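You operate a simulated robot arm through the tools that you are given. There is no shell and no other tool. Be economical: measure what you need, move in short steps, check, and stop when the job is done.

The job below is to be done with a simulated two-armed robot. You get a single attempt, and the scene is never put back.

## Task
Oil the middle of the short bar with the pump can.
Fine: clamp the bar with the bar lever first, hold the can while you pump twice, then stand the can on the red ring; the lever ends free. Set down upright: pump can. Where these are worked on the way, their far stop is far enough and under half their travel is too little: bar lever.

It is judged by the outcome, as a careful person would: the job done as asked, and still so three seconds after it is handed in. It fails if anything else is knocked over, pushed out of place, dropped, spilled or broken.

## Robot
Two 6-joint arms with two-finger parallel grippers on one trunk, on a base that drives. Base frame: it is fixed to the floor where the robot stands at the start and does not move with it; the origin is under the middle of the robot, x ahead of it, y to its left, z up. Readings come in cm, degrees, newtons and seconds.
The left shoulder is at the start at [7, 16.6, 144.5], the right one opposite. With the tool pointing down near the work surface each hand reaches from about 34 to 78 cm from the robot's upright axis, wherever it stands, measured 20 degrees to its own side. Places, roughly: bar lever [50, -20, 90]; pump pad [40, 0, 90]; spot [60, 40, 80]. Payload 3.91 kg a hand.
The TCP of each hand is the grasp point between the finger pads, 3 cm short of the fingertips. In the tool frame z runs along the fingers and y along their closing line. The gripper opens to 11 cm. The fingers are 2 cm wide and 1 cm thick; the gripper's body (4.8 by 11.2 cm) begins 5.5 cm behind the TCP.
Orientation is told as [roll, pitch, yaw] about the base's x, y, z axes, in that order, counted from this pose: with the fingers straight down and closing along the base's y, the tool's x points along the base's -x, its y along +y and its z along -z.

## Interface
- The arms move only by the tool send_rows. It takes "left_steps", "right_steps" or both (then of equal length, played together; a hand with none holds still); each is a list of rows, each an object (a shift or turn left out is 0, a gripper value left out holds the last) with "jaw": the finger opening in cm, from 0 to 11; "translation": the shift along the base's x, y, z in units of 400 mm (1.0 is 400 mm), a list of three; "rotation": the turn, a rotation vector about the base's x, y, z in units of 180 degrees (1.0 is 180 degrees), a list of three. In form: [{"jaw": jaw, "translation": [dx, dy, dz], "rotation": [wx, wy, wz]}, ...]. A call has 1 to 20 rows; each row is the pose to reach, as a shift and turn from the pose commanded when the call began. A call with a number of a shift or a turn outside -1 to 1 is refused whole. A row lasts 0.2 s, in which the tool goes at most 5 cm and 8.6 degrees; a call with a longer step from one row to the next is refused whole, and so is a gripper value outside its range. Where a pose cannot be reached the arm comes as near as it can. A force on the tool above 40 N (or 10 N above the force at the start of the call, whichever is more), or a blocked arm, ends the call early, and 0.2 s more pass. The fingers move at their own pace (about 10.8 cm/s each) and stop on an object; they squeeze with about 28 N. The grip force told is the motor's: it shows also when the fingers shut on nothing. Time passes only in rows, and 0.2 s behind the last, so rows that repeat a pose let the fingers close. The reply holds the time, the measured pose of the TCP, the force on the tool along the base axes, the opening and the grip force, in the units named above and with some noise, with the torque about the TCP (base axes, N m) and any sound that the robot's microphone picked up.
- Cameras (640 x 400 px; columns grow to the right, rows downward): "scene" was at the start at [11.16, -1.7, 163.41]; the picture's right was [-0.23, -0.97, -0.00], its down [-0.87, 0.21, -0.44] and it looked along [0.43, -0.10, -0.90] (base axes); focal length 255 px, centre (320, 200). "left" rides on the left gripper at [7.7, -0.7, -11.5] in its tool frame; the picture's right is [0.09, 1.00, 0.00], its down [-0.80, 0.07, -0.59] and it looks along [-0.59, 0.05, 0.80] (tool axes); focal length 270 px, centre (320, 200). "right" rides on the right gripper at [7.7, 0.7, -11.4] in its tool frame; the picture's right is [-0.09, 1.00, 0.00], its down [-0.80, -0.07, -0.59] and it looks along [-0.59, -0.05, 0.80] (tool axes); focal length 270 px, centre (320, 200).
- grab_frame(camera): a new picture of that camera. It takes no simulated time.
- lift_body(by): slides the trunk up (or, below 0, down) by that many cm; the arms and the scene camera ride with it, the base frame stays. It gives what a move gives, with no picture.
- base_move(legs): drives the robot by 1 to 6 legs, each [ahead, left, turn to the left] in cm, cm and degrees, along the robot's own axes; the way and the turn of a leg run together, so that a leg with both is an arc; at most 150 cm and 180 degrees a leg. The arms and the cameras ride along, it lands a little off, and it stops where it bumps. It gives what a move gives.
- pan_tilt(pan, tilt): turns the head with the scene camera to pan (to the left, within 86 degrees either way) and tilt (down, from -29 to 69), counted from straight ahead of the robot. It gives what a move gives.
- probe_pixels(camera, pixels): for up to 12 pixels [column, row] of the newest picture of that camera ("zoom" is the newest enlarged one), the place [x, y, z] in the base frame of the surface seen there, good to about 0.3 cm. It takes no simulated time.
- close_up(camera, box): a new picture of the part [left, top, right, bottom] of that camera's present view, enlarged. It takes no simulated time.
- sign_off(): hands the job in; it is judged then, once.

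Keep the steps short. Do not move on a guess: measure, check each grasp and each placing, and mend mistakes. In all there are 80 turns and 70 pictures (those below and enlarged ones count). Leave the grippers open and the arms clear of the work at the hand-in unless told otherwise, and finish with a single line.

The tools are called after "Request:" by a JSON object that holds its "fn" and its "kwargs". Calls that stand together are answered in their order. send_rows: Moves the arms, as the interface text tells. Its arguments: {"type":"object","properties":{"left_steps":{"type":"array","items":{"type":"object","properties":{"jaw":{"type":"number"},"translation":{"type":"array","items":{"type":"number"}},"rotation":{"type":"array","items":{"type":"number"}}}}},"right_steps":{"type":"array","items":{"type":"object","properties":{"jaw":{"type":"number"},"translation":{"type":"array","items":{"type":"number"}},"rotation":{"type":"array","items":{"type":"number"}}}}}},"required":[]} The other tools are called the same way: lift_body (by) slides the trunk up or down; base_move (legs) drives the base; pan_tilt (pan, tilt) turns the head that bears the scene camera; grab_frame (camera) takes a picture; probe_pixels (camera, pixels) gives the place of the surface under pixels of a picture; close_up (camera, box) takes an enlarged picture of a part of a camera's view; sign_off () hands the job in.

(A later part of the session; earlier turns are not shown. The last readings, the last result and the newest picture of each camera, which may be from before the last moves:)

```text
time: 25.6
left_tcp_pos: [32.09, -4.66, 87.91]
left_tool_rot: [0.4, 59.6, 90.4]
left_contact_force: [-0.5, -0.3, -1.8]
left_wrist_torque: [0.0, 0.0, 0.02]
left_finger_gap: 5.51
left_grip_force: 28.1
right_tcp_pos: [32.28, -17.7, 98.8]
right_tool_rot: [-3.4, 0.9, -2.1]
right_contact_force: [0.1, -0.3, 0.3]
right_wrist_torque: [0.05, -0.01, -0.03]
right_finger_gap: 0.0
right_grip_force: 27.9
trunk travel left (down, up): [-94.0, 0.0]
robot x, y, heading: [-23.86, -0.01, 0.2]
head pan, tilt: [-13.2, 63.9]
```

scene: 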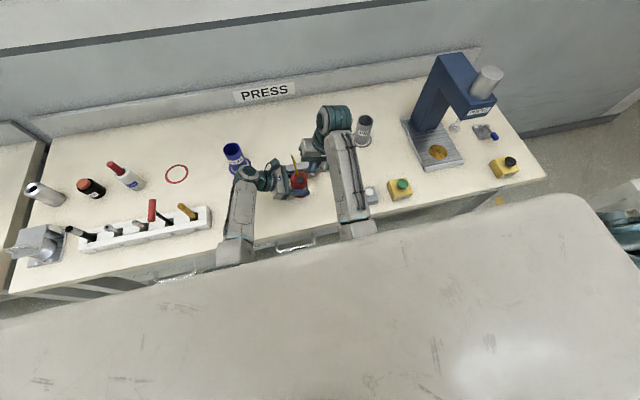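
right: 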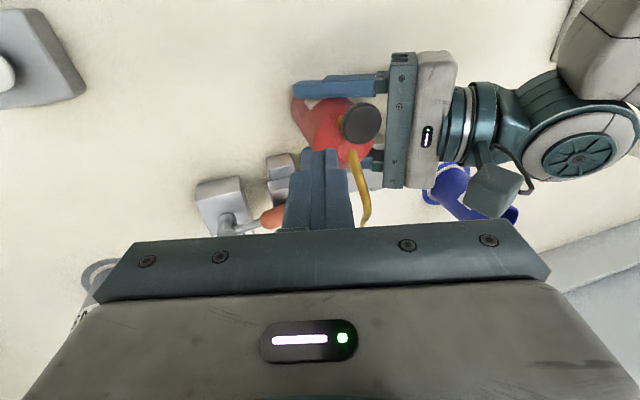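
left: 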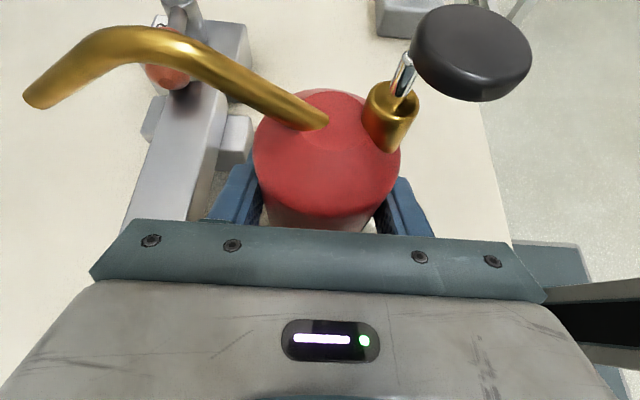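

Now at x = −23.9. The can goes forward again, and the right hand comes forward with it, with the tilt put back.

Request:
{"fn": "send_rows", "kwargs": {"left_steps": [{"translation": [0.08, 0, 0]}, {"translation": [0.16, 0, 0]}, {"translation": [0.24, 0, 0]}, {"translation": [0.292, 0, 0]}, {"translation": [0.292, 0, 0]}, {"translation": [0.292, 0, 0]}], "right_steps": [{"translation": [0.06, 0, 0.01], "rotation": [0.025, 0, 0.003]}, {"translation": [0.12, 0, 0.03], "rotation": [0.05, 0, 0.006]}, {"translation": [0.17, 0.02, 0.05], "rotation": [0.075, 0, 0.01]}, {"translation": [0.2, 0.05, 0.05], "rotation": [0.103, 0, 0.012]}, {"translation": [0.2, 0.07, 0.05], "rotation": [0.103, 0, 0.012]}, {"translation": [0.2, 0.07, 0.05], "rotation": [0.103, 0, 0.012]}]}}

Request:
{"fn": "grab_frame", "kwargs": {"camera": "left"}}

Request:
{"fn": "grab_frame", "kwargs": {"camera": "scene"}}

```text
time: 27.1
left_tcp_pos: [43.3, -4.59, 88.29]
left_tool_rot: [0.1, 59.5, 90.2]
left_contact_force: [-0.2, -0.1, -1.5]
left_wrist_torque: [0.0, 0.0, 0.01]
left_finger_gap: 5.54
left_grip_force: 27.9
left hand out of reach, approached as far as the arm can: row 4
right_tcp_pos: [40.01, -14.82, 100.96]
right_tool_rot: [15.2, 1.1, 0.3]
right_contact_force: [0.2, -0.3, -0.2]
right_wrist_torque: [0.02, -0.03, -0.01]
right_finger_gap: 0.0
right_grip_force: 28.2
trunk travel left (down, up): [-94.0, 0.0]
robot x, y, heading: [-23.69, 0.07, 0.0]
head pan, tilt: [-13.2, 63.9]
```

```text
38 pictures are left
```

left: 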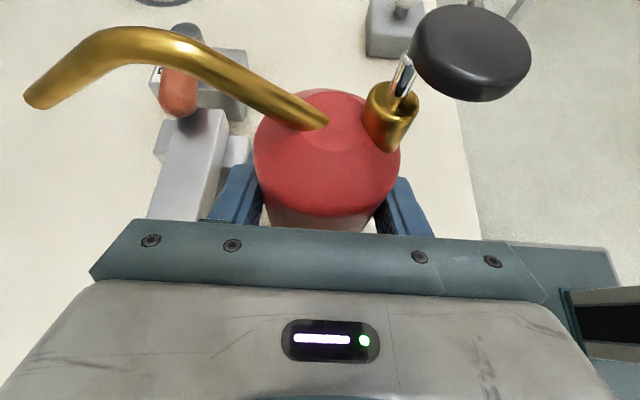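

```text
37 pictures are left
```

scene: 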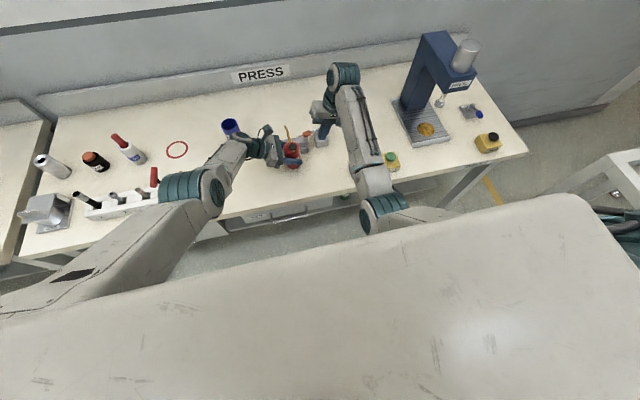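

The left arm is now near its outer limit (x 43.3), while the right looks well placed. I'll test the right hand's reach over the pad before setting the can down.

Request:
{"fn": "send_rows", "kwargs": {"right_steps": [{"translation": [0, 0.06, 0]}, {"translation": [0, 0.12, 0]}, {"translation": [0, 0.17, 0]}, {"translation": [0, 0.2, 0.0]}, {"translation": [0, 0.2, 0.0]}]}}

```text
time: 28.2
left_tcp_pos: [43.27, -4.43, 88.19]
left_tool_rot: [0.2, 59.5, 90.3]
left_contact_force: [-0.6, -0.2, -1.0]
left_wrist_torque: [-0.01, 0.0, 0.04]
left_finger_gap: 5.52
left_grip_force: 27.9
right_tcp_pos: [40.05, -6.91, 101.03]
right_tool_rot: [15.2, 1.0, 0.4]
right_contact_force: [-0.8, -0.1, 0.8]
right_wrist_torque: [0.01, 0.0, -0.03]
right_finger_gap: 0.0
right_grip_force: 28.0
trunk travel left (down, up): [-94.0, 0.0]
robot x, y, heading: [-23.81, -0.46, 0.1]
head pan, tilt: [-13.2, 63.9]
```

The right hand reaches the pad. I'll drive forward 3 cm with the can lifted, to give the left arm some slack.

Request:
{"fn": "base_move", "kwargs": {"legs": [[3, 0, 0]]}}

```text
time: 29.1
left_tcp_pos: [45.74, -4.38, 88.61]
left_tool_rot: [-0.4, 59.7, 89.8]
left_contact_force: [-1.5, -0.7, -1.5]
left_wrist_torque: [0.06, 0.01, 0.06]
left_finger_gap: 5.5
left_grip_force: 28.4
right_tcp_pos: [42.43, -7.03, 101.33]
right_tool_rot: [15.2, 0.8, 0.4]
right_contact_force: [-1.7, -1.1, 0.7]
right_wrist_torque: [0.0, -0.01, 0.01]
right_finger_gap: 0.0
right_grip_force: 28.1
trunk travel left (down, up): [-94.0, 0.0]
robot x, y, heading: [-20.7, -0.23, 0.3]
head pan, tilt: [-13.2, 63.9]
```

Now I'll shift the left hand back to x about 43.85 and the right along with it, then measure the tip.

Request:
{"fn": "send_rows", "kwargs": {"left_steps": [{"translation": [-0.025, -0.005, -0.01]}, {"translation": [-0.05, -0.007, -0.025]}, {"translation": [-0.05, -0.007, -0.03]}, {"translation": [-0.05, -0.007, -0.03]}], "right_steps": [{"translation": [-0.02, 0, 0]}, {"translation": [-0.045, 0, 0]}, {"translation": [-0.045, 0, 0]}, {"translation": [-0.045, 0, 0]}]}}

Request:
{"fn": "grab_frame", "kwargs": {"camera": "left"}}

Request:
{"fn": "close_up", "kwargs": {"camera": "scene", "box": [230, 90, 360, 171]}}

```text
time: 30.1
left_tcp_pos: [44.26, -4.81, 86.81]
left_tool_rot: [0.5, 59.7, 90.5]
left_contact_force: [-0.4, 0.5, -1.7]
left_wrist_torque: [0.05, 0.01, 0.01]
left_finger_gap: 5.52
left_grip_force: 27.6
right_tcp_pos: [41.42, -6.72, 100.85]
right_tool_rot: [15.3, 1.1, 0.4]
right_contact_force: [-0.2, -0.7, 1.2]
right_wrist_torque: [0.01, 0.02, -0.03]
right_finger_gap: 0.0
right_grip_force: 27.8
trunk travel left (down, up): [-94.0, 0.0]
robot x, y, heading: [-20.8, 0.08, 0.2]
head pan, tilt: [-13.2, 63.9]
```

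```text
36 pictures are left
```

left: 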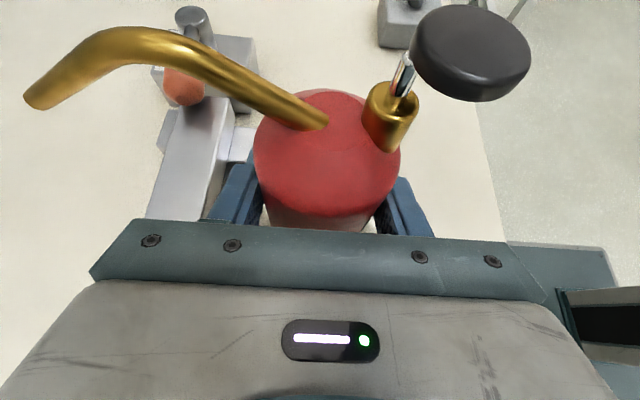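

```text
4.92 times, centred on (295, 130) of scene
```

zoom: 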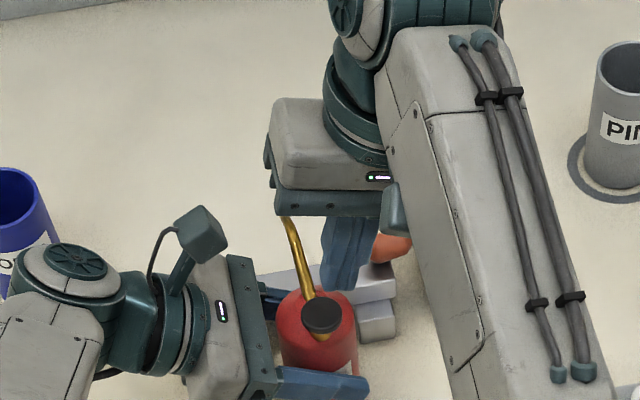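

Request:
{"fn": "probe_pixels", "kwargs": {"camera": "left", "pixels": [[38, 97], [45, 90], [470, 45], [470, 85], [430, 50], [515, 55]]}}

Request:
{"fn": "probe_pixels", "kwargs": {"camera": "zoom", "pixels": [[322, 312], [310, 318], [335, 318], [340, 285]]}}

```text
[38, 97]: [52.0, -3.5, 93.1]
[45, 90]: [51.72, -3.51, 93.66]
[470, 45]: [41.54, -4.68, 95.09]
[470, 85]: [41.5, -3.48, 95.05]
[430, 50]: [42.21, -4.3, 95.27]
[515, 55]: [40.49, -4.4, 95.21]
```

```text
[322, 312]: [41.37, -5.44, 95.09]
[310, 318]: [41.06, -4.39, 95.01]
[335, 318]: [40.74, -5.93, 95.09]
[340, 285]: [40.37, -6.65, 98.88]
```

The tip is at (52.0, −3.8), so I'll bring it back 0.3 and lower the can onto the table. Meanwhile I'll centre the right fingertips over the pad at (41.2, −4.9).

Request:
{"fn": "send_rows", "kwargs": {"left_steps": [{"translation": [-0.0075, 0.001, -0.01]}, {"translation": [-0.0075, 0.001, -0.025]}, {"translation": [-0.0075, 0.001, -0.031]}, {"translation": [-0.0075, 0.001, -0.031]}, {"translation": [-0.0075, 0.001, -0.031]}], "right_steps": [{"translation": [-0.005, 0.01, 0]}, {"translation": [-0.005, 0.025, 0]}, {"translation": [-0.005, 0.025, -0.02]}, {"translation": [-0.005, 0.025, -0.04]}, {"translation": [-0.005, 0.025, -0.045]}]}}

Request:
{"fn": "grab_frame", "kwargs": {"camera": "left"}}

Request:
{"fn": "grab_frame", "kwargs": {"camera": "right"}}

```text
time: 31.3
left_tcp_pos: [43.87, -4.72, 85.76]
left_tool_rot: [0.2, 59.7, 90.3]
left_contact_force: [0.0, 1.0, 6.2]
left_wrist_torque: [-0.09, 0.06, 0.04]
left_finger_gap: 5.52
left_grip_force: 28.3
right_tcp_pos: [41.12, -5.88, 99.07]
right_tool_rot: [15.2, 1.1, 0.4]
right_contact_force: [-0.1, 0.1, 0.2]
right_wrist_torque: [-0.01, -0.02, 0.02]
right_finger_gap: 0.03
right_grip_force: 27.8
trunk travel left (down, up): [-94.0, 0.0]
robot x, y, heading: [-20.9, -0.42, 0.6]
head pan, tilt: [-13.2, 63.9]
```

```text
34 pictures are left
```

left: 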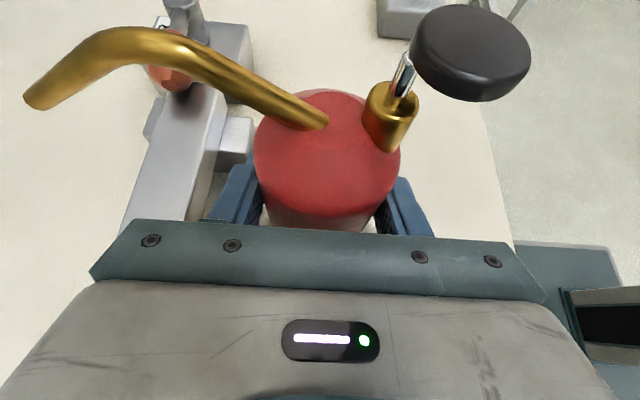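

```text
33 pictures are left
```

right: 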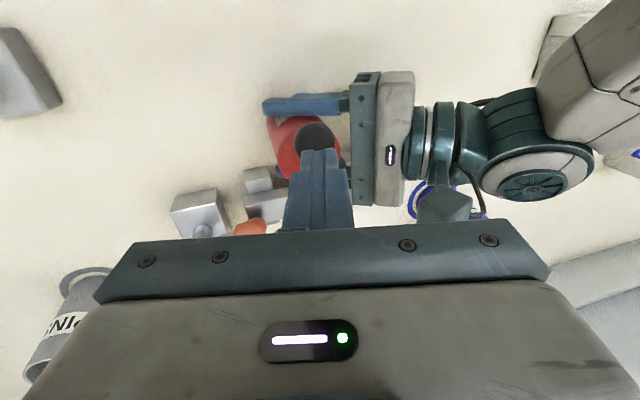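

The can is on the table, pressed with 6 N and held. The right fingertips are over the pad. First pump: I'll lower slowly, watching the force.

Request:
{"fn": "send_rows", "kwargs": {"right_steps": [{"translation": [0, 0, -0.02]}, {"translation": [0, 0, -0.035]}, {"translation": [0, 0, -0.045]}, {"translation": [0, 0, -0.052]}, {"translation": [0, 0, -0.059]}, {"translation": [0, 0, -0.066]}]}}

Request:
{"fn": "grab_frame", "kwargs": {"camera": "left"}}

```text
time: 32.7
left_tcp_pos: [43.88, -4.81, 85.69]
left_tool_rot: [0.0, 59.6, 90.2]
left_contact_force: [5.1, -0.9, 7.6]
left_wrist_torque: [-0.27, -0.03, 0.1]
left_finger_gap: 5.51
left_grip_force: 28.4
right_tcp_pos: [40.94, -5.84, 96.62]
right_tool_rot: [15.2, 1.1, 0.4]
right_contact_force: [-1.8, -0.9, 3.6]
right_wrist_torque: [-0.04, 0.02, 0.01]
right_finger_gap: 0.03
right_grip_force: 28.0
trunk travel left (down, up): [-94.0, 0.0]
robot x, y, heading: [-20.72, -0.15, 0.3]
head pan, tilt: [-13.2, 63.9]
heard: click
```

```text
32 pictures are left
```

left: 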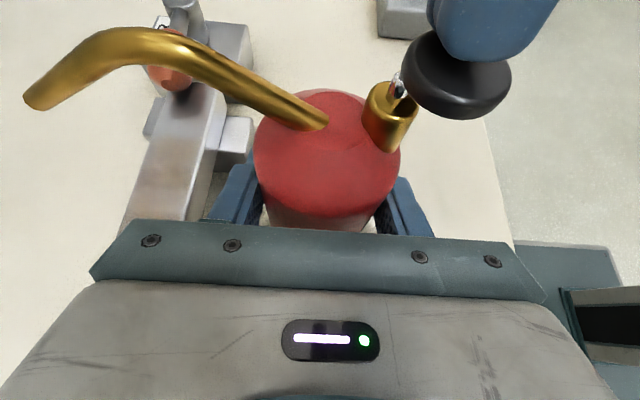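

A click, and the pad has gone down with 3.6 N. I'll finish the stroke with a little more depth, then release fully.

Request:
{"fn": "send_rows", "kwargs": {"right_steps": [{"translation": [0, 0, -0.007]}, {"translation": [0, 0, -0.007]}]}}

Request:
{"fn": "send_rows", "kwargs": {"right_steps": [{"translation": [0, 0, 0.015]}, {"translation": [0, 0, 0.035]}, {"translation": [0, 0, 0.06]}, {"translation": [0, 0, 0.075]}, {"translation": [0, 0, 0.075]}]}}

Request:
{"fn": "grab_frame", "kwargs": {"camera": "left"}}

Request:
{"fn": "close_up", "kwargs": {"camera": "scene", "box": [230, 90, 360, 171]}}

```text
time: 33.3
left_tcp_pos: [43.98, -4.68, 85.7]
left_tool_rot: [0.1, 59.6, 90.2]
left_contact_force: [6.4, -0.2, 9.4]
left_wrist_torque: [-0.15, -0.16, 0.11]
left_finger_gap: 5.5
left_grip_force: 27.8
right_tcp_pos: [40.98, -5.76, 96.4]
right_tool_rot: [15.2, 0.9, 0.4]
right_contact_force: [0.6, 0.5, 5.4]
right_wrist_torque: [0.02, 0.03, -0.03]
right_finger_gap: 0.02
right_grip_force: 27.7
trunk travel left (down, up): [-94.0, 0.0]
robot x, y, heading: [-20.66, -0.14, 0.2]
head pan, tilt: [-13.2, 63.9]
```

```text
time: 34.5
left_tcp_pos: [43.87, -4.67, 85.7]
left_tool_rot: [0.0, 59.6, 90.4]
left_contact_force: [4.1, 0.4, 11.4]
left_wrist_torque: [-0.21, 0.01, 0.06]
left_finger_gap: 5.52
left_grip_force: 27.5
right_tcp_pos: [41.04, -5.91, 99.35]
right_tool_rot: [15.2, 1.0, 0.4]
right_contact_force: [0.1, -0.4, 0.5]
right_wrist_torque: [-0.03, 0.01, 0.03]
right_finger_gap: 0.0
right_grip_force: 27.9
trunk travel left (down, up): [-94.0, 0.0]
robot x, y, heading: [-20.98, -0.18, 0.2]
head pan, tilt: [-13.2, 63.9]
```

```text
31 pictures are left
```

left: 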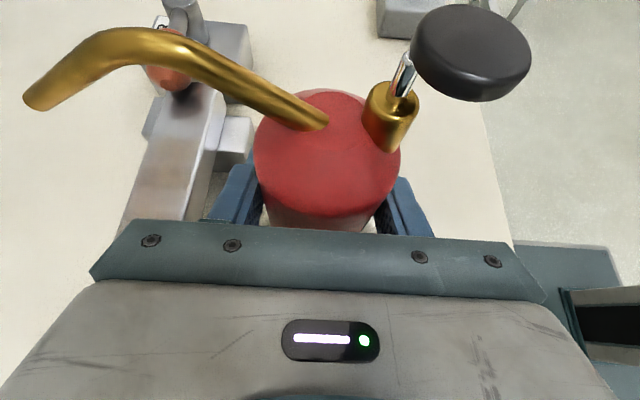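

```text
4.92 times, centred on (295, 130) of scene
```

zoom: 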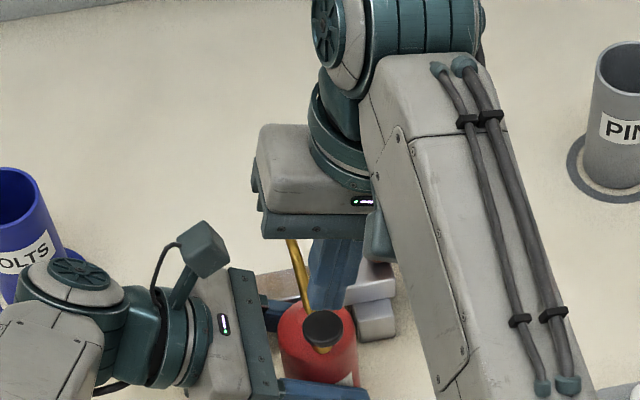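

The pad sprang back and the bar's middle now shows an oily tint. Second pump, same stroke.

Request:
{"fn": "send_rows", "kwargs": {"right_steps": [{"translation": [0, 0, -0.02]}, {"translation": [0, 0, -0.038]}, {"translation": [0, 0, -0.05]}, {"translation": [0, 0, -0.058]}, {"translation": [0, 0, -0.066]}, {"translation": [0, 0, -0.073]}]}}

Request:
{"fn": "send_rows", "kwargs": {"right_steps": [{"translation": [0, 0, 0.015]}, {"translation": [0, 0, 0.035]}, {"translation": [0, 0, 0.06]}, {"translation": [0, 0, 0.085]}, {"translation": [0, -0.06, 0.085]}, {"translation": [0, -0.14, 0.085]}, {"translation": [0, -0.22, 0.085]}, {"translation": [0, -0.3, 0.085]}]}}

Request:
{"fn": "grab_frame", "kwargs": {"camera": "left"}}

Request:
{"fn": "close_up", "kwargs": {"camera": "scene", "box": [230, 90, 360, 171]}}

```text
time: 35.9
left_tcp_pos: [43.88, -4.61, 85.66]
left_tool_rot: [0.2, 59.6, 90.4]
left_contact_force: [5.7, -1.7, 7.9]
left_wrist_torque: [-0.06, -0.03, 0.15]
left_finger_gap: 5.53
left_grip_force: 28.4
right_tcp_pos: [41.08, -5.86, 96.27]
right_tool_rot: [15.2, 0.9, 0.3]
right_contact_force: [-0.2, 0.7, 4.8]
right_wrist_torque: [0.02, 0.03, 0.0]
right_finger_gap: 0.0
right_grip_force: 28.5
trunk travel left (down, up): [-94.0, 0.0]
robot x, y, heading: [-20.69, 0.03, 0.2]
head pan, tilt: [-13.2, 63.9]
heard: click
```

```text
time: 37.7
left_tcp_pos: [43.87, -4.75, 85.71]
left_tool_rot: [0.1, 59.5, 90.3]
left_contact_force: [2.2, 0.5, 8.2]
left_wrist_torque: [-0.06, 0.05, 0.01]
left_finger_gap: 5.48
left_grip_force: 28.1
right_tcp_pos: [40.9, -17.88, 100.0]
right_tool_rot: [15.4, 1.1, 0.3]
right_contact_force: [0.4, -0.1, -0.6]
right_wrist_torque: [0.02, -0.03, 0.01]
right_finger_gap: 0.0
right_grip_force: 28.1
trunk travel left (down, up): [-94.0, 0.0]
robot x, y, heading: [-20.53, -0.01, 0.1]
head pan, tilt: [-13.2, 63.9]
```

```text
29 pictures are left
```

left: 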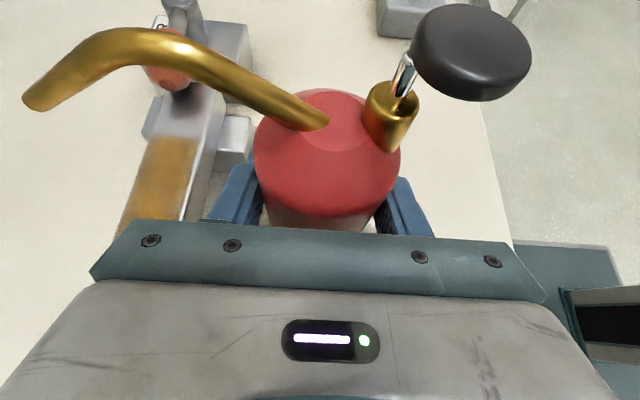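

```text
4.92 times, centred on (295, 130) of scene
```

zoom: 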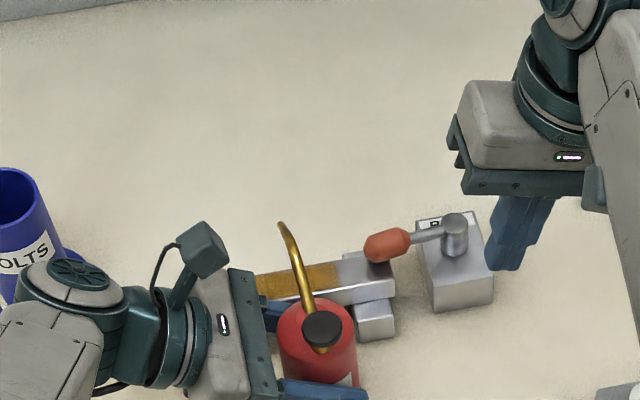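

Two clicks, and the bar's middle is brown with oil. Next is the red ring. I'll take a fresh scene picture to measure the ring and its neighbours.

Request:
{"fn": "close_up", "kwargs": {"camera": "scene", "box": [20, 90, 280, 252]}}

```text
2.46 times, centred on (150, 171) of scene
```

zoom: 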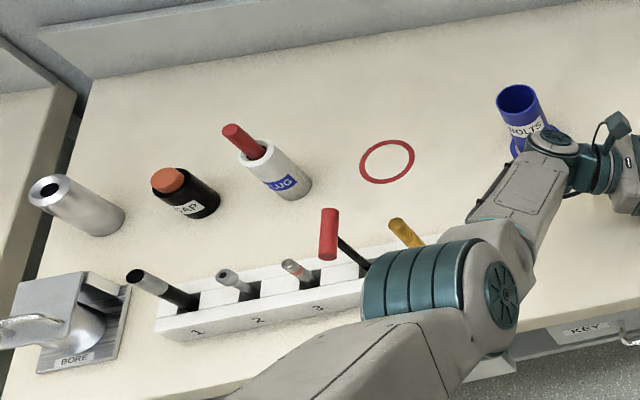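

Request:
{"fn": "probe_pixels", "kwargs": {"camera": "zoom", "pixels": [[387, 141], [363, 165], [412, 153], [387, 182], [400, 144], [375, 178], [307, 180], [235, 130], [328, 215], [398, 222], [437, 300], [480, 290]]}}

```text
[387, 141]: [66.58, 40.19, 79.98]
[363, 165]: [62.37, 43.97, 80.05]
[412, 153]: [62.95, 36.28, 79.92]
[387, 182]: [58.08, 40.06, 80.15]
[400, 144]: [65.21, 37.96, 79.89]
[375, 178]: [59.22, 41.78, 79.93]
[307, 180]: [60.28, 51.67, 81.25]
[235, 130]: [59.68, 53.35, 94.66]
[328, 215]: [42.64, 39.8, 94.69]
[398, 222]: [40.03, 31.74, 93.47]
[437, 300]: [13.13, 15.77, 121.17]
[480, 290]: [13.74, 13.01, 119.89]
```

The ring's centre is (62.3, 40.1). The PLUG bottle beside it is at (60, 53) and the tool handles reach z 95. So the hand must come in from behind, pointing about 30° right of +x. First I'll lift the can straight up 18 cm.

Request:
{"fn": "send_rows", "kwargs": {"left_steps": [{"translation": [0, 0, 0.05]}, {"translation": [0, 0, 0.12]}, {"translation": [0, 0, 0.2]}, {"translation": [0, 0, 0.28]}, {"translation": [0, 0, 0.36]}, {"translation": [0, 0, 0.42]}, {"translation": [0, 0, 0.45]}, {"translation": [0, 0, 0.45]}]}}

```text
time: 39.5
left_tcp_pos: [43.81, -4.84, 103.56]
left_tool_rot: [0.3, 59.6, 90.4]
left_contact_force: [0.1, -0.2, -1.3]
left_wrist_torque: [0.0, 0.01, -0.01]
left_finger_gap: 5.5
left_grip_force: 28.1
right_tcp_pos: [41.2, -17.75, 99.85]
right_tool_rot: [15.2, 0.9, 0.4]
right_contact_force: [0.3, 0.0, -0.4]
right_wrist_torque: [0.01, 0.01, 0.0]
right_finger_gap: 0.0
right_grip_force: 27.9
trunk travel left (down, up): [-94.0, 0.0]
robot x, y, heading: [-21.14, 0.18, 0.2]
head pan, tilt: [-13.2, 63.9]
```

Lifted. Now I'll turn the hand 60° to the left about the can's axis.

Request:
{"fn": "send_rows", "kwargs": {"left_steps": [{"rotation": [0, 0, 0.04]}, {"rotation": [0, 0, 0.08]}, {"rotation": [0, 0, 0.12]}, {"rotation": [0, 0, 0.16]}, {"rotation": [0, 0, 0.2]}, {"rotation": [0, 0, 0.24]}, {"rotation": [0, 0, 0.28]}, {"rotation": [0, 0, 0.31]}, {"rotation": [0, 0, 0.333]}, {"rotation": [0, 0, 0.333]}]}}

Request:
{"fn": "grab_frame", "kwargs": {"camera": "left"}}

```text
time: 41.0
left_tcp_pos: [45.35, 4.09, 100.57]
left_tool_rot: [-11.3, 53.4, 127.9]
left_contact_force: [0.7, -0.2, -1.5]
left_wrist_torque: [0.01, -0.01, -0.02]
left_finger_gap: 5.52
left_grip_force: 27.7
left hand out of reach, approached as far as the arm can: row 7
right_tcp_pos: [41.28, -17.67, 99.79]
right_tool_rot: [15.2, 1.0, 0.4]
right_contact_force: [-0.7, -0.2, 0.4]
right_wrist_torque: [0.01, -0.01, 0.02]
right_finger_gap: 0.0
right_grip_force: 27.8
trunk travel left (down, up): [-94.0, 0.0]
robot x, y, heading: [-20.93, -0.22, 0.1]
head pan, tilt: [-13.2, 63.9]
stopped in row 7 (left hand): the arm was blocked; the commanded pose is now the measured one
```

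```text
26 pictures are left
```

left: 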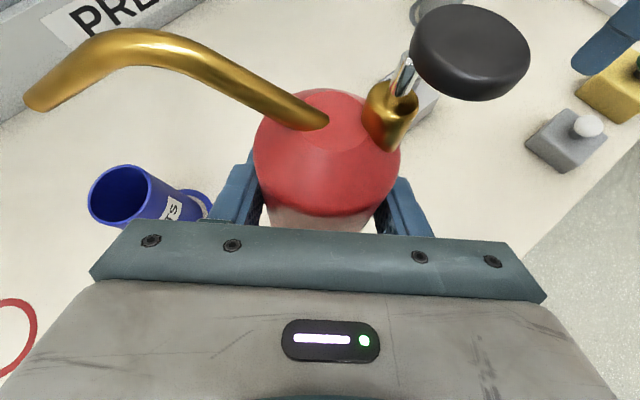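

The arm folded to its inner limit at about 38° of turn, and the can leans slightly. I'll move the hand further out and level it at yaw 120; turning the base will give the remaining 30°.

Request:
{"fn": "send_rows", "kwargs": {"left_steps": [{"translation": [0.06, -0.01, 0.01]}, {"translation": [0.12, -0.03, 0.02], "rotation": [-0.015, 0.0025, -0.03]}, {"translation": [0.166, -0.05, 0.04], "rotation": [-0.03, 0.005, -0.06]}, {"translation": [0.166, -0.05, 0.06], "rotation": [-0.0497, 0.0081, -0.0961]}, {"translation": [0.166, -0.05, 0.06], "rotation": [-0.0497, 0.0081, -0.0961]}]}}

```text
time: 42.2
left_tcp_pos: [51.96, 2.01, 103.11]
left_tool_rot: [0.0, 60.3, 119.9]
left_contact_force: [-0.8, -0.1, -1.7]
left_wrist_torque: [0.0, 0.02, 0.0]
left_finger_gap: 5.51
left_grip_force: 28.2
right_tcp_pos: [41.2, -17.73, 99.84]
right_tool_rot: [15.2, 1.0, 0.5]
right_contact_force: [-0.5, -0.1, 1.0]
right_wrist_torque: [0.03, -0.04, 0.0]
right_finger_gap: 0.01
right_grip_force: 28.6
trunk travel left (down, up): [-94.0, 0.0]
robot x, y, heading: [-21.1, 0.18, 0.4]
head pan, tilt: [-13.2, 63.9]
```

Level at yaw 120 with the can at z 103. I'll raise it 2 cm more to clear the tool handles, then turn the base 30° left as a first leg.

Request:
{"fn": "send_rows", "kwargs": {"left_steps": [{"translation": [0, 0, 0.03]}, {"translation": [0, 0, 0.06]}, {"translation": [0, 0, 0.06]}]}}

Request:
{"fn": "base_move", "kwargs": {"legs": [[0, 0, 30]]}}

Request:
{"fn": "grab_frame", "kwargs": {"camera": "scene"}}

```text
time: 43.0
left_tcp_pos: [52.05, 2.0, 105.62]
left_tool_rot: [0.0, 60.2, 120.1]
left_contact_force: [0.4, -0.6, -2.0]
left_wrist_torque: [0.0, -0.03, 0.01]
left_finger_gap: 5.54
left_grip_force: 27.8
right_tcp_pos: [41.2, -17.74, 99.76]
right_tool_rot: [15.3, 1.0, 0.5]
right_contact_force: [0.1, 0.1, -0.7]
right_wrist_torque: [-0.01, 0.02, 0.03]
right_finger_gap: 0.02
right_grip_force: 27.7
trunk travel left (down, up): [-94.0, 0.0]
robot x, y, heading: [-21.09, -0.32, 0.2]
head pan, tilt: [-13.2, 63.9]
```

```text
time: 44.9
left_tcp_pos: [41.05, 38.39, 105.51]
left_tool_rot: [0.0, 60.2, 150.2]
left_contact_force: [0.5, -0.7, -1.7]
left_wrist_torque: [-0.03, 0.01, 0.0]
left_finger_gap: 5.53
left_grip_force: 27.6
right_tcp_pos: [41.72, 15.75, 99.84]
right_tool_rot: [15.1, 1.1, 30.6]
right_contact_force: [0.5, 0.1, -0.2]
right_wrist_torque: [-0.01, 0.0, 0.0]
right_finger_gap: 0.01
right_grip_force: 28.0
trunk travel left (down, up): [-94.0, 0.0]
robot x, y, heading: [-20.92, -0.43, 30.6]
head pan, tilt: [-13.2, 63.9]
```

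```text
25 pictures are left
```

scene: 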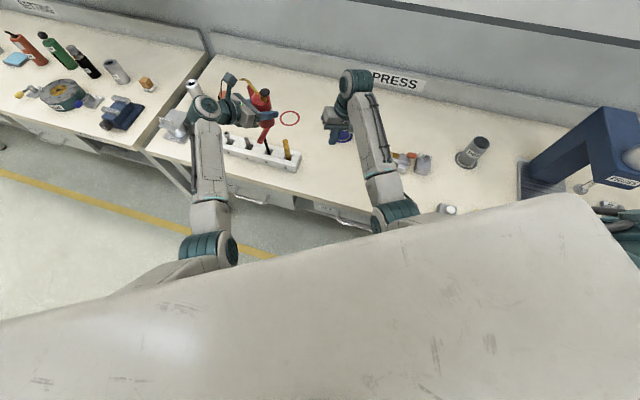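

All clear after the turn; the ring is ahead at (290,118). I'll drive the remaining (+21, +2) so the can comes over the ring.

Request:
{"fn": "base_move", "kwargs": {"legs": [[19.1, -9.3, 0]]}}

Request:
{"fn": "grab_frame", "kwargs": {"camera": "left"}}

Request:
{"fn": "grab_frame", "kwargs": {"camera": "scene"}}

```text
time: 46.5
left_tcp_pos: [61.89, 40.09, 105.75]
left_tool_rot: [-0.2, 60.3, 150.3]
left_contact_force: [0.7, -0.1, -1.2]
left_wrist_torque: [-0.02, -0.04, -0.01]
left_finger_gap: 5.5
left_grip_force: 28.1
right_tcp_pos: [62.37, 17.39, 100.0]
right_tool_rot: [15.1, 0.9, 30.8]
right_contact_force: [0.4, 0.1, 0.8]
right_wrist_torque: [-0.01, -0.04, 0.01]
right_finger_gap: 0.0
right_grip_force: 27.9
trunk travel left (down, up): [-94.0, 0.0]
robot x, y, heading: [0.1, 1.37, 30.4]
head pan, tilt: [-13.2, 63.9]
```

```text
24 pictures are left
```

left: 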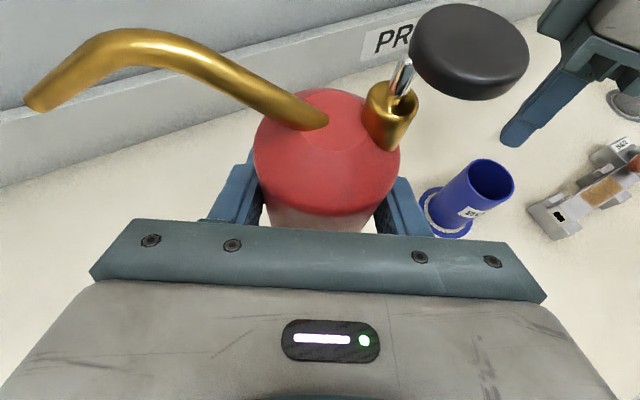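

```text
23 pictures are left
```

scene: 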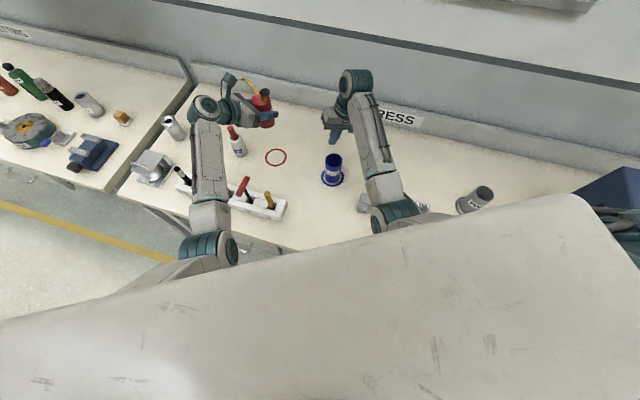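

The can is above the ring. I'll re-measure the ring from here and lower 12 cm, then check the clearance to the PLUG bottle.

Request:
{"fn": "probe_pixels", "kwargs": {"camera": "scene", "pixels": [[265, 157], [286, 157], [276, 149], [276, 166], [238, 155], [233, 130], [245, 182]]}}

Request:
{"fn": "send_rows", "kwargs": {"left_steps": [{"translation": [0.005, 0, -0.08]}, {"translation": [0.01, 0, -0.16]}, {"translation": [0.01, 0, -0.24]}, {"translation": [0.01, 0, -0.3]}, {"translation": [0.01, 0, -0.3]}]}}

Request:
{"fn": "close_up", "kwargs": {"camera": "scene", "box": [150, 60, 350, 185]}}

```text
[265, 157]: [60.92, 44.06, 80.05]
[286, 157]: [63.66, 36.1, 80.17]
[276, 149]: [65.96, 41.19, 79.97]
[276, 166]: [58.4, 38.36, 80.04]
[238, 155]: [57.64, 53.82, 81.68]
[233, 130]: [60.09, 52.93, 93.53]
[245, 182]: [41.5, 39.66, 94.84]
```

```text
time: 47.7
left_tcp_pos: [62.55, 40.01, 93.63]
left_tool_rot: [-0.1, 60.1, 150.2]
left_contact_force: [0.4, 0.2, -1.2]
left_wrist_torque: [-0.02, 0.0, -0.03]
left_finger_gap: 5.5
left_grip_force: 28.2
right_tcp_pos: [62.64, 17.5, 99.81]
right_tool_rot: [15.1, 1.0, 30.6]
right_contact_force: [-0.5, -0.1, 0.0]
right_wrist_torque: [0.03, -0.02, 0.01]
right_finger_gap: 0.02
right_grip_force: 27.8
trunk travel left (down, up): [-94.0, 0.0]
robot x, y, heading: [0.19, 1.46, 30.5]
head pan, tilt: [-13.2, 63.9]
```

```text
3.20 times, centred on (250, 122) of scene
```

zoom: 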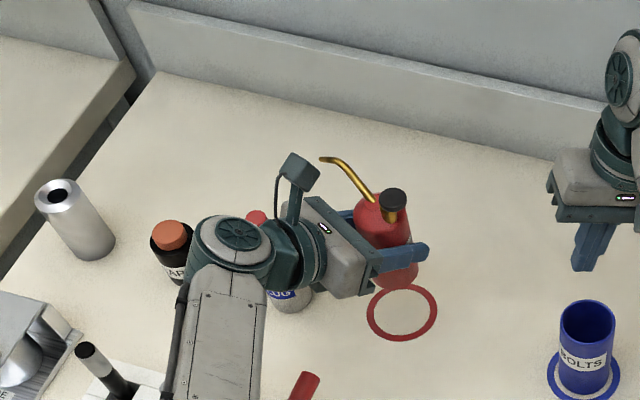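

Request:
{"fn": "probe_pixels", "kwargs": {"camera": "zoom", "pixels": [[240, 232], [268, 262], [290, 270], [310, 280], [345, 290], [290, 298], [257, 218], [300, 210], [225, 290], [172, 237]]}}

```text
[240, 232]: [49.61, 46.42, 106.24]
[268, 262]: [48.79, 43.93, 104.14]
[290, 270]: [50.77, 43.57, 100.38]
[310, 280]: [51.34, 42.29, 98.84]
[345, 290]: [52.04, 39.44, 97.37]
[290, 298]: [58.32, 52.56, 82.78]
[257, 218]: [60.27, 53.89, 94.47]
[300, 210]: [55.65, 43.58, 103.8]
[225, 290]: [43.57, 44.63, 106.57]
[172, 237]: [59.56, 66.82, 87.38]
```

The gripper clears the bottle by about 2 cm. The forearm, though, will come low near the red tool handle at (42, 39.7, z 94.8). I'll measure the forearm's edges.

Request:
{"fn": "probe_pixels", "kwargs": {"camera": "zoom", "pixels": [[262, 300], [263, 340], [258, 385], [215, 385], [180, 385], [190, 310], [303, 385], [225, 340], [254, 385], [100, 360]]}}

Request:
{"fn": "grab_frame", "kwargs": {"camera": "right"}}

```text
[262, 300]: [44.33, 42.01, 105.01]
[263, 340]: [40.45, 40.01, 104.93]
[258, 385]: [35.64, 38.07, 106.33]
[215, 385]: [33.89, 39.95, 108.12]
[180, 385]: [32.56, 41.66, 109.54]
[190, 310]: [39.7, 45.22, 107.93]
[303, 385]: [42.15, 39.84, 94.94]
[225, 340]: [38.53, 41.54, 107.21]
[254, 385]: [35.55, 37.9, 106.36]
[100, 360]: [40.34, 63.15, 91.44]
```

```text
21 pictures are left
```

right: 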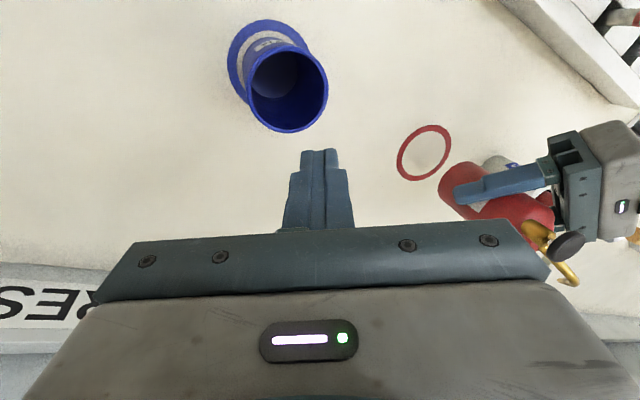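

The forearm's edge would pass within millimetres of the red handle at the final height. So I won't lower here. I'll raise, go back to open table, set the can down and regrip it more steeply (50°), which lifts the wrist about 5 cm.

Request:
{"fn": "send_rows", "kwargs": {"left_steps": [{"translation": [0, 0, 0.08]}, {"translation": [0, 0, 0.16]}, {"translation": [0, 0, 0.24]}, {"translation": [0, 0, 0.3]}, {"translation": [0, 0, 0.3]}]}}

Request:
{"fn": "base_move", "kwargs": {"legs": [[-19.1, 9.3, 0], [0, 0, -22]]}}

Request:
{"fn": "grab_frame", "kwargs": {"camera": "scene"}}

```text
time: 48.9
left_tcp_pos: [62.49, 40.23, 105.53]
left_tool_rot: [-0.1, 60.2, 150.2]
left_contact_force: [-0.2, -0.2, -1.7]
left_wrist_torque: [0.02, 0.02, 0.02]
left_finger_gap: 5.54
left_grip_force: 27.9
right_tcp_pos: [62.68, 17.45, 99.72]
right_tool_rot: [15.2, 0.9, 30.6]
right_contact_force: [-0.1, -0.3, -1.0]
right_wrist_torque: [0.0, 0.0, -0.01]
right_finger_gap: 0.02
right_grip_force: 28.4
trunk travel left (down, up): [-94.0, 0.0]
robot x, y, heading: [0.19, 1.24, 30.5]
head pan, tilt: [-13.2, 63.9]
```

```text
time: 51.8
left_tcp_pos: [51.07, 12.24, 105.51]
left_tool_rot: [0.1, 60.1, 128.2]
left_contact_force: [0.1, -0.3, -1.6]
left_wrist_torque: [-0.03, 0.01, 0.01]
left_finger_gap: 5.5
left_grip_force: 28.4
right_tcp_pos: [42.64, -8.94, 99.72]
right_tool_rot: [15.2, 1.2, 8.5]
right_contact_force: [-0.4, -0.2, 0.2]
right_wrist_torque: [-0.03, 0.0, -0.02]
right_finger_gap: 0.0
right_grip_force: 27.6
trunk travel left (down, up): [-94.0, 0.0]
robot x, y, heading: [-21.23, -0.08, 8.2]
head pan, tilt: [-13.2, 63.9]
```

```text
20 pictures are left
```

scene: 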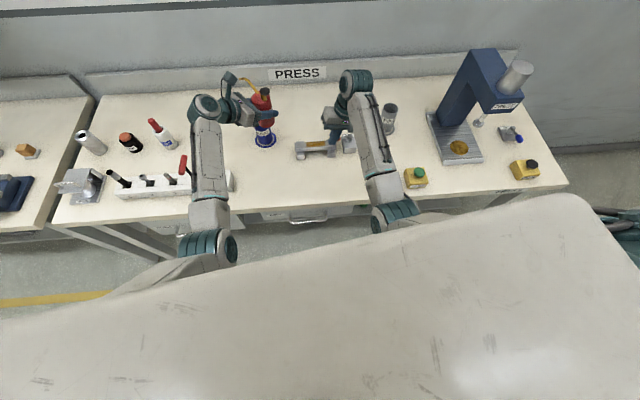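

I'll lower the can at about (44, 7), on open table well away from rack, cup and bar, stopping 1 cm above it.

Request:
{"fn": "send_rows", "kwargs": {"left_steps": [{"translation": [-0.03, -0.03, -0.08]}, {"translation": [-0.07, -0.06, -0.16]}, {"translation": [-0.11, -0.09, -0.24]}, {"translation": [-0.15, -0.11, -0.32]}, {"translation": [-0.175, -0.13, -0.4]}, {"translation": [-0.175, -0.13, -0.465]}, {"translation": [-0.175, -0.13, -0.465]}]}}

Request:
{"fn": "close_up", "kwargs": {"camera": "scene", "box": [180, 100, 380, 225]}}

```text
time: 53.4
left_tcp_pos: [43.74, 6.89, 86.83]
left_tool_rot: [0.0, 60.2, 128.2]
left_contact_force: [0.5, 0.0, -1.8]
left_wrist_torque: [-0.01, -0.01, 0.01]
left_finger_gap: 5.51
left_grip_force: 28.1
right_tcp_pos: [42.73, -8.92, 99.77]
right_tool_rot: [15.2, 1.0, 8.5]
right_contact_force: [-0.2, 0.4, 0.2]
right_wrist_torque: [0.02, 0.0, 0.03]
right_finger_gap: 0.01
right_grip_force: 28.5
trunk travel left (down, up): [-94.0, 0.0]
robot x, y, heading: [-21.32, -0.09, 8.2]
head pan, tilt: [-13.2, 63.9]
```

```text
3.20 times, centred on (280, 162) of scene
```

zoom: 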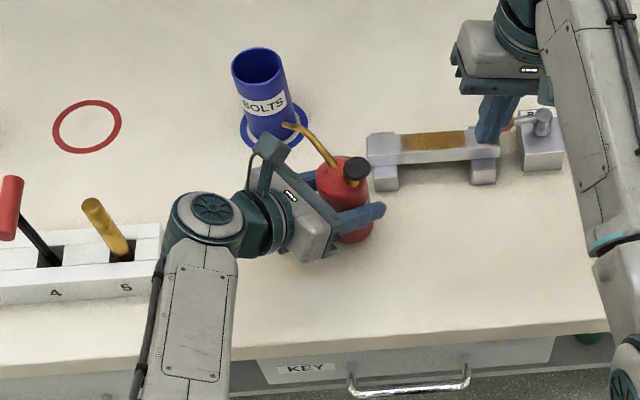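

Clear all around. I'll set it down 1.1 cm lower and read the force, then open.

Request:
{"fn": "send_rows", "kwargs": {"left_steps": [{"translation": [0, 0, -0.015]}, {"translation": [0, 0, -0.028]}, {"translation": [0, 0, -0.03]}]}}

```text
time: 54.1
left_tcp_pos: [43.89, 7.01, 85.73]
left_tool_rot: [-0.2, 60.3, 128.0]
left_contact_force: [0.0, 1.6, 1.7]
left_wrist_torque: [0.09, 0.13, -0.03]
left_finger_gap: 5.53
left_grip_force: 28.4
right_tcp_pos: [42.49, -9.14, 99.95]
right_tool_rot: [15.2, 1.0, 8.5]
right_contact_force: [-0.4, 0.5, -0.1]
right_wrist_torque: [-0.01, 0.01, 0.01]
right_finger_gap: 0.01
right_grip_force: 28.3
trunk travel left (down, up): [-94.0, 0.0]
robot x, y, heading: [-21.1, -0.49, 8.4]
head pan, tilt: [-13.2, 63.9]
```

It's standing on the table. I'll open to 9 cm, then steepen the hand by 20° about the can while rising 1.6 cm.

Request:
{"fn": "send_rows", "kwargs": {"left_steps": [{"jaw": 9}, {"jaw": 9}, {"translation": [0, 0, 0.015]}, {"translation": [0, 0, 0.04], "rotation": [0.029, 0.0228, 0]}, {"translation": [0, 0, 0.04], "rotation": [0.058, 0.0456, 0]}, {"translation": [0, 0, 0.04], "rotation": [0.0876, 0.0684, 0]}, {"translation": [0, 0, 0.04], "rotation": [0.0876, 0.0684, 0]}]}}

Request:
{"fn": "grab_frame", "kwargs": {"camera": "left"}}

Request:
{"fn": "close_up", "kwargs": {"camera": "scene", "box": [220, 130, 340, 205]}}

```text
time: 55.8
left_tcp_pos: [43.9, 7.83, 87.01]
left_tool_rot: [-0.5, 39.6, 128.2]
left_contact_force: [0.6, -0.3, -0.1]
left_wrist_torque: [0.01, 0.0, 0.02]
left_finger_gap: 9.01
left_grip_force: 0.0
right_tcp_pos: [42.51, -9.01, 99.76]
right_tool_rot: [15.2, 1.1, 8.4]
right_contact_force: [0.0, -0.6, 0.0]
right_wrist_torque: [0.03, 0.02, 0.0]
right_finger_gap: 0.01
right_grip_force: 28.1
trunk travel left (down, up): [-94.0, 0.0]
robot x, y, heading: [-21.37, -0.58, 8.2]
head pan, tilt: [-13.2, 63.9]
```

```text
18 pictures are left
```

left: 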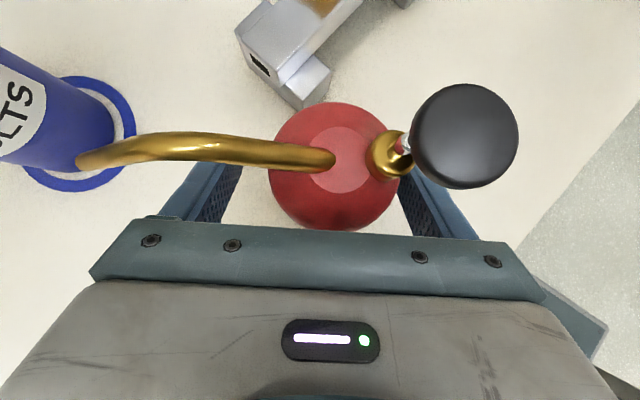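

```text
5.33 times, centred on (280, 168) of scene
```

zoom: 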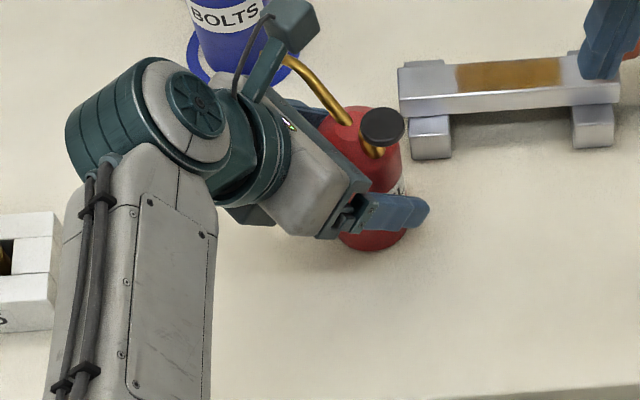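

The TCP sits 0.8 cm left of the can's axis. I'll correct that, check, then close.

Request:
{"fn": "send_rows", "kwargs": {"left_steps": [{"translation": [0, -0.012, 0]}, {"translation": [0, -0.021, 0]}, {"translation": [0, -0.021, 0]}]}}

```text
time: 56.5
left_tcp_pos: [43.98, 7.87, 86.8]
left_tool_rot: [-0.8, 39.3, 128.0]
left_contact_force: [0.9, 0.3, -0.7]
left_wrist_torque: [0.01, 0.04, 0.04]
left_finger_gap: 8.99
left_grip_force: 0.1
right_tcp_pos: [42.56, -9.11, 99.86]
right_tool_rot: [15.2, 0.9, 8.5]
right_contact_force: [0.6, -0.4, 0.6]
right_wrist_torque: [-0.02, 0.0, -0.01]
right_finger_gap: 0.0
right_grip_force: 28.0
trunk travel left (down, up): [-94.0, 0.0]
robot x, y, heading: [-20.89, -0.57, 8.4]
head pan, tilt: [-13.2, 63.9]
```

The arm is at its inner limit here. I'll drive the base straight back along the finger direction, so the open fingers slide off without touching, and then re-enter with the arm stretched further.

Request:
{"fn": "base_move", "kwargs": {"legs": [[-5, 8.7, 0]]}}

Request:
{"fn": "grab_frame", "kwargs": {"camera": "left"}}

```text
time: 57.7
left_tcp_pos: [38.21, 15.43, 86.84]
left_tool_rot: [-1.0, 39.2, 127.9]
left_contact_force: [0.5, -0.4, -0.8]
left_wrist_torque: [0.05, 0.04, 0.02]
left_finger_gap: 9.0
left_grip_force: 0.0
right_tcp_pos: [36.63, -1.39, 99.62]
right_tool_rot: [15.2, 1.0, 8.4]
right_contact_force: [0.4, -1.0, 0.0]
right_wrist_torque: [0.0, 0.04, -0.01]
right_finger_gap: 0.0
right_grip_force: 28.1
trunk travel left (down, up): [-94.0, 0.0]
robot x, y, heading: [-27.41, 7.46, 8.3]
head pan, tilt: [-13.2, 63.9]
```

```text
16 pictures are left
```

left: 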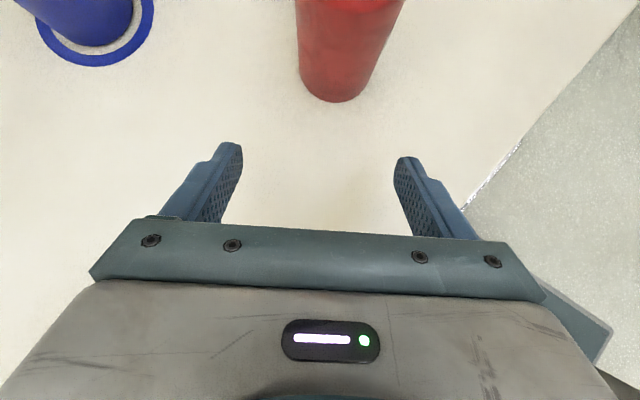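

The can stands untouched at (345,40). I'll open fully and go about halfway in, then read where the hand truly is.

Request:
{"fn": "send_rows", "kwargs": {"left_steps": [{"jaw": 11, "translation": [0.01, -0.012, 0.005]}, {"translation": [0.03, -0.04, 0.01]}, {"translation": [0.06, -0.07, 0.01]}, {"translation": [0.06, -0.07, 0.01]}]}}

Request:
{"fn": "grab_frame", "kwargs": {"camera": "left"}}

```text
time: 58.7
left_tcp_pos: [40.49, 13.14, 87.37]
left_tool_rot: [-1.1, 39.2, 127.9]
left_contact_force: [-0.1, 0.4, 0.3]
left_wrist_torque: [-0.02, 0.04, -0.02]
left_finger_gap: 11.0
left_grip_force: 0.1
right_tcp_pos: [36.44, -1.27, 99.77]
right_tool_rot: [15.3, 1.1, 8.4]
right_contact_force: [-0.1, 0.6, 0.5]
right_wrist_torque: [0.04, -0.04, 0.02]
right_finger_gap: 0.0
right_grip_force: 28.2
trunk travel left (down, up): [-94.0, 0.0]
robot x, y, heading: [-27.56, 7.62, 8.0]
head pan, tilt: [-13.2, 63.9]
```

```text
15 pictures are left
```

left: 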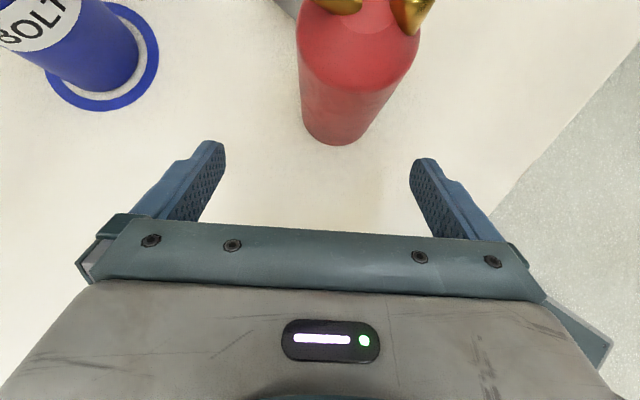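

The commands track again. The can is 1.2 cm to the right of the finger mid-line and 7 cm ahead. I'll align sideways first, then advance around it.

Request:
{"fn": "send_rows", "kwargs": {"left_steps": [{"translation": [-0.023, -0.018, 0], "rotation": [-0.0064, 0.0009, -0.0039]}, {"translation": [0.01, -0.06, -0.002], "rotation": [-0.0064, 0.0009, -0.0039]}, {"translation": [0.045, -0.105, -0.004], "rotation": [-0.0064, 0.0009, -0.0039]}, {"translation": [0.084, -0.155, -0.004], "rotation": [-0.0064, 0.0009, -0.0039]}, {"translation": [0.084, -0.155, -0.004], "rotation": [-0.0064, 0.0009, -0.0039]}]}}

Request:
{"fn": "grab_frame", "kwargs": {"camera": "left"}}

```text
time: 59.9
left_tcp_pos: [43.84, 6.58, 87.22]
left_tool_rot: [0.0, 40.3, 127.9]
left_contact_force: [0.2, 0.8, -0.6]
left_wrist_torque: [0.0, 0.02, -0.01]
left_finger_gap: 11.01
left_grip_force: 0.1
right_tcp_pos: [36.43, -1.16, 99.83]
right_tool_rot: [15.0, 1.0, 8.4]
right_contact_force: [-1.1, 0.0, -0.4]
right_wrist_torque: [-0.02, 0.02, -0.04]
right_finger_gap: 0.02
right_grip_force: 28.0
trunk travel left (down, up): [-94.0, 0.0]
robot x, y, heading: [-27.29, 7.52, 8.2]
head pan, tilt: [-13.2, 63.9]
```

```text
14 pictures are left
```

left: 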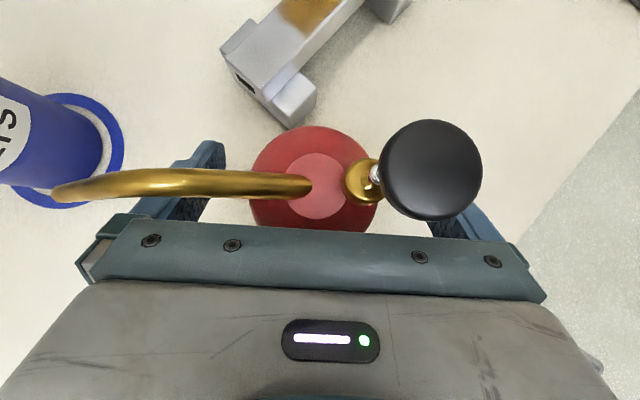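

Well centred (can at column 315, finger mid-line 320). Closing, then lifting 2 cm to check the grip.

Request:
{"fn": "send_rows", "kwargs": {"left_steps": [{"jaw": 4}, {"jaw": 4}, {"jaw": 4}, {"jaw": 4}, {"translation": [0, 0, 0.02]}, {"translation": [0, 0, 0.05]}, {"translation": [0, 0, 0.05]}]}}

```text
time: 61.5
left_tcp_pos: [44.22, 7.39, 89.45]
left_tool_rot: [-0.5, 40.0, 127.9]
left_contact_force: [0.4, -0.9, -1.1]
left_wrist_torque: [-0.01, -0.03, 0.0]
left_finger_gap: 5.52
left_grip_force: 27.7
right_tcp_pos: [36.5, -1.12, 99.67]
right_tool_rot: [15.2, 1.1, 8.4]
right_contact_force: [-0.8, -0.1, -0.7]
right_wrist_torque: [-0.03, -0.01, 0.0]
right_finger_gap: 0.0
right_grip_force: 28.0
trunk travel left (down, up): [-94.0, 0.0]
robot x, y, heading: [-27.52, 7.67, 8.2]
head pan, tilt: [-13.2, 63.9]
```

The grip is good at 5.52 cm and the can is off the table; it stands when the TCP is at z about 87.3. I'll lift to z about 107 while easing outward, away from the inner limit.

Request:
{"fn": "send_rows", "kwargs": {"left_steps": [{"translation": [0.02, 0.03, 0.07]}, {"translation": [0.04, 0.06, 0.14]}, {"translation": [0.08, 0.09, 0.21]}, {"translation": [0.12, 0.11, 0.28]}, {"translation": [0.16, 0.13, 0.35]}, {"translation": [0.2, 0.13, 0.42]}, {"translation": [0.2, 0.13, 0.45]}, {"translation": [0.2, 0.13, 0.45]}]}}

```text
time: 63.3
left_tcp_pos: [51.89, 12.02, 107.33]
left_tool_rot: [0.1, 40.1, 127.9]
left_contact_force: [-0.5, 0.2, -1.8]
left_wrist_torque: [0.01, -0.03, -0.01]
left_finger_gap: 5.55
left_grip_force: 28.0
right_tcp_pos: [36.44, -1.18, 99.8]
right_tool_rot: [15.3, 1.0, 8.4]
right_contact_force: [0.2, -0.9, 0.0]
right_wrist_torque: [0.0, 0.01, 0.01]
right_finger_gap: 0.0
right_grip_force: 28.3
trunk travel left (down, up): [-94.0, 0.0]
robot x, y, heading: [-27.29, 7.79, 8.4]
head pan, tilt: [-13.2, 63.9]
```

Held level at z 107. Now I'll turn the base 22° left and drive over to the ring, high enough to clear the handles.

Request:
{"fn": "base_move", "kwargs": {"legs": [[0, 0, 22], [17, -12, 0]]}}

Request:
{"fn": "grab_frame", "kwargs": {"camera": "scene"}}

```text
time: 66.1
left_tcp_pos: [64.77, 38.84, 107.45]
left_tool_rot: [0.0, 40.4, 149.5]
left_contact_force: [-0.3, 0.2, -1.9]
left_wrist_torque: [0.04, -0.01, 0.04]
left_finger_gap: 5.52
left_grip_force: 27.9
right_tcp_pos: [55.28, 20.87, 100.09]
right_tool_rot: [15.1, 0.8, 30.1]
right_contact_force: [0.3, -0.4, 0.1]
right_wrist_torque: [0.03, -0.02, -0.01]
right_finger_gap: 0.01
right_grip_force: 27.9
trunk travel left (down, up): [-94.0, 0.0]
robot x, y, heading: [-6.99, 5.65, 29.9]
head pan, tilt: [-13.2, 63.9]
```

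```text
13 pictures are left
```

scene: 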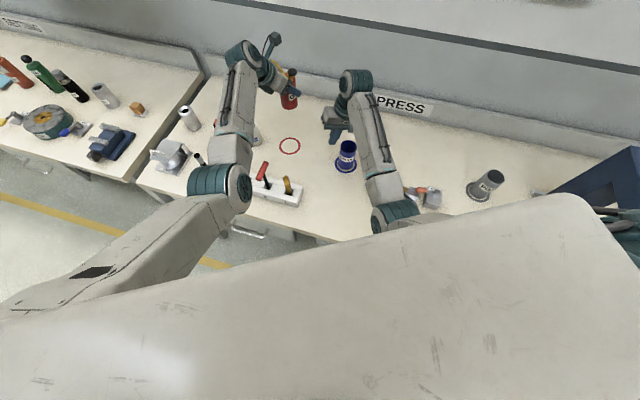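

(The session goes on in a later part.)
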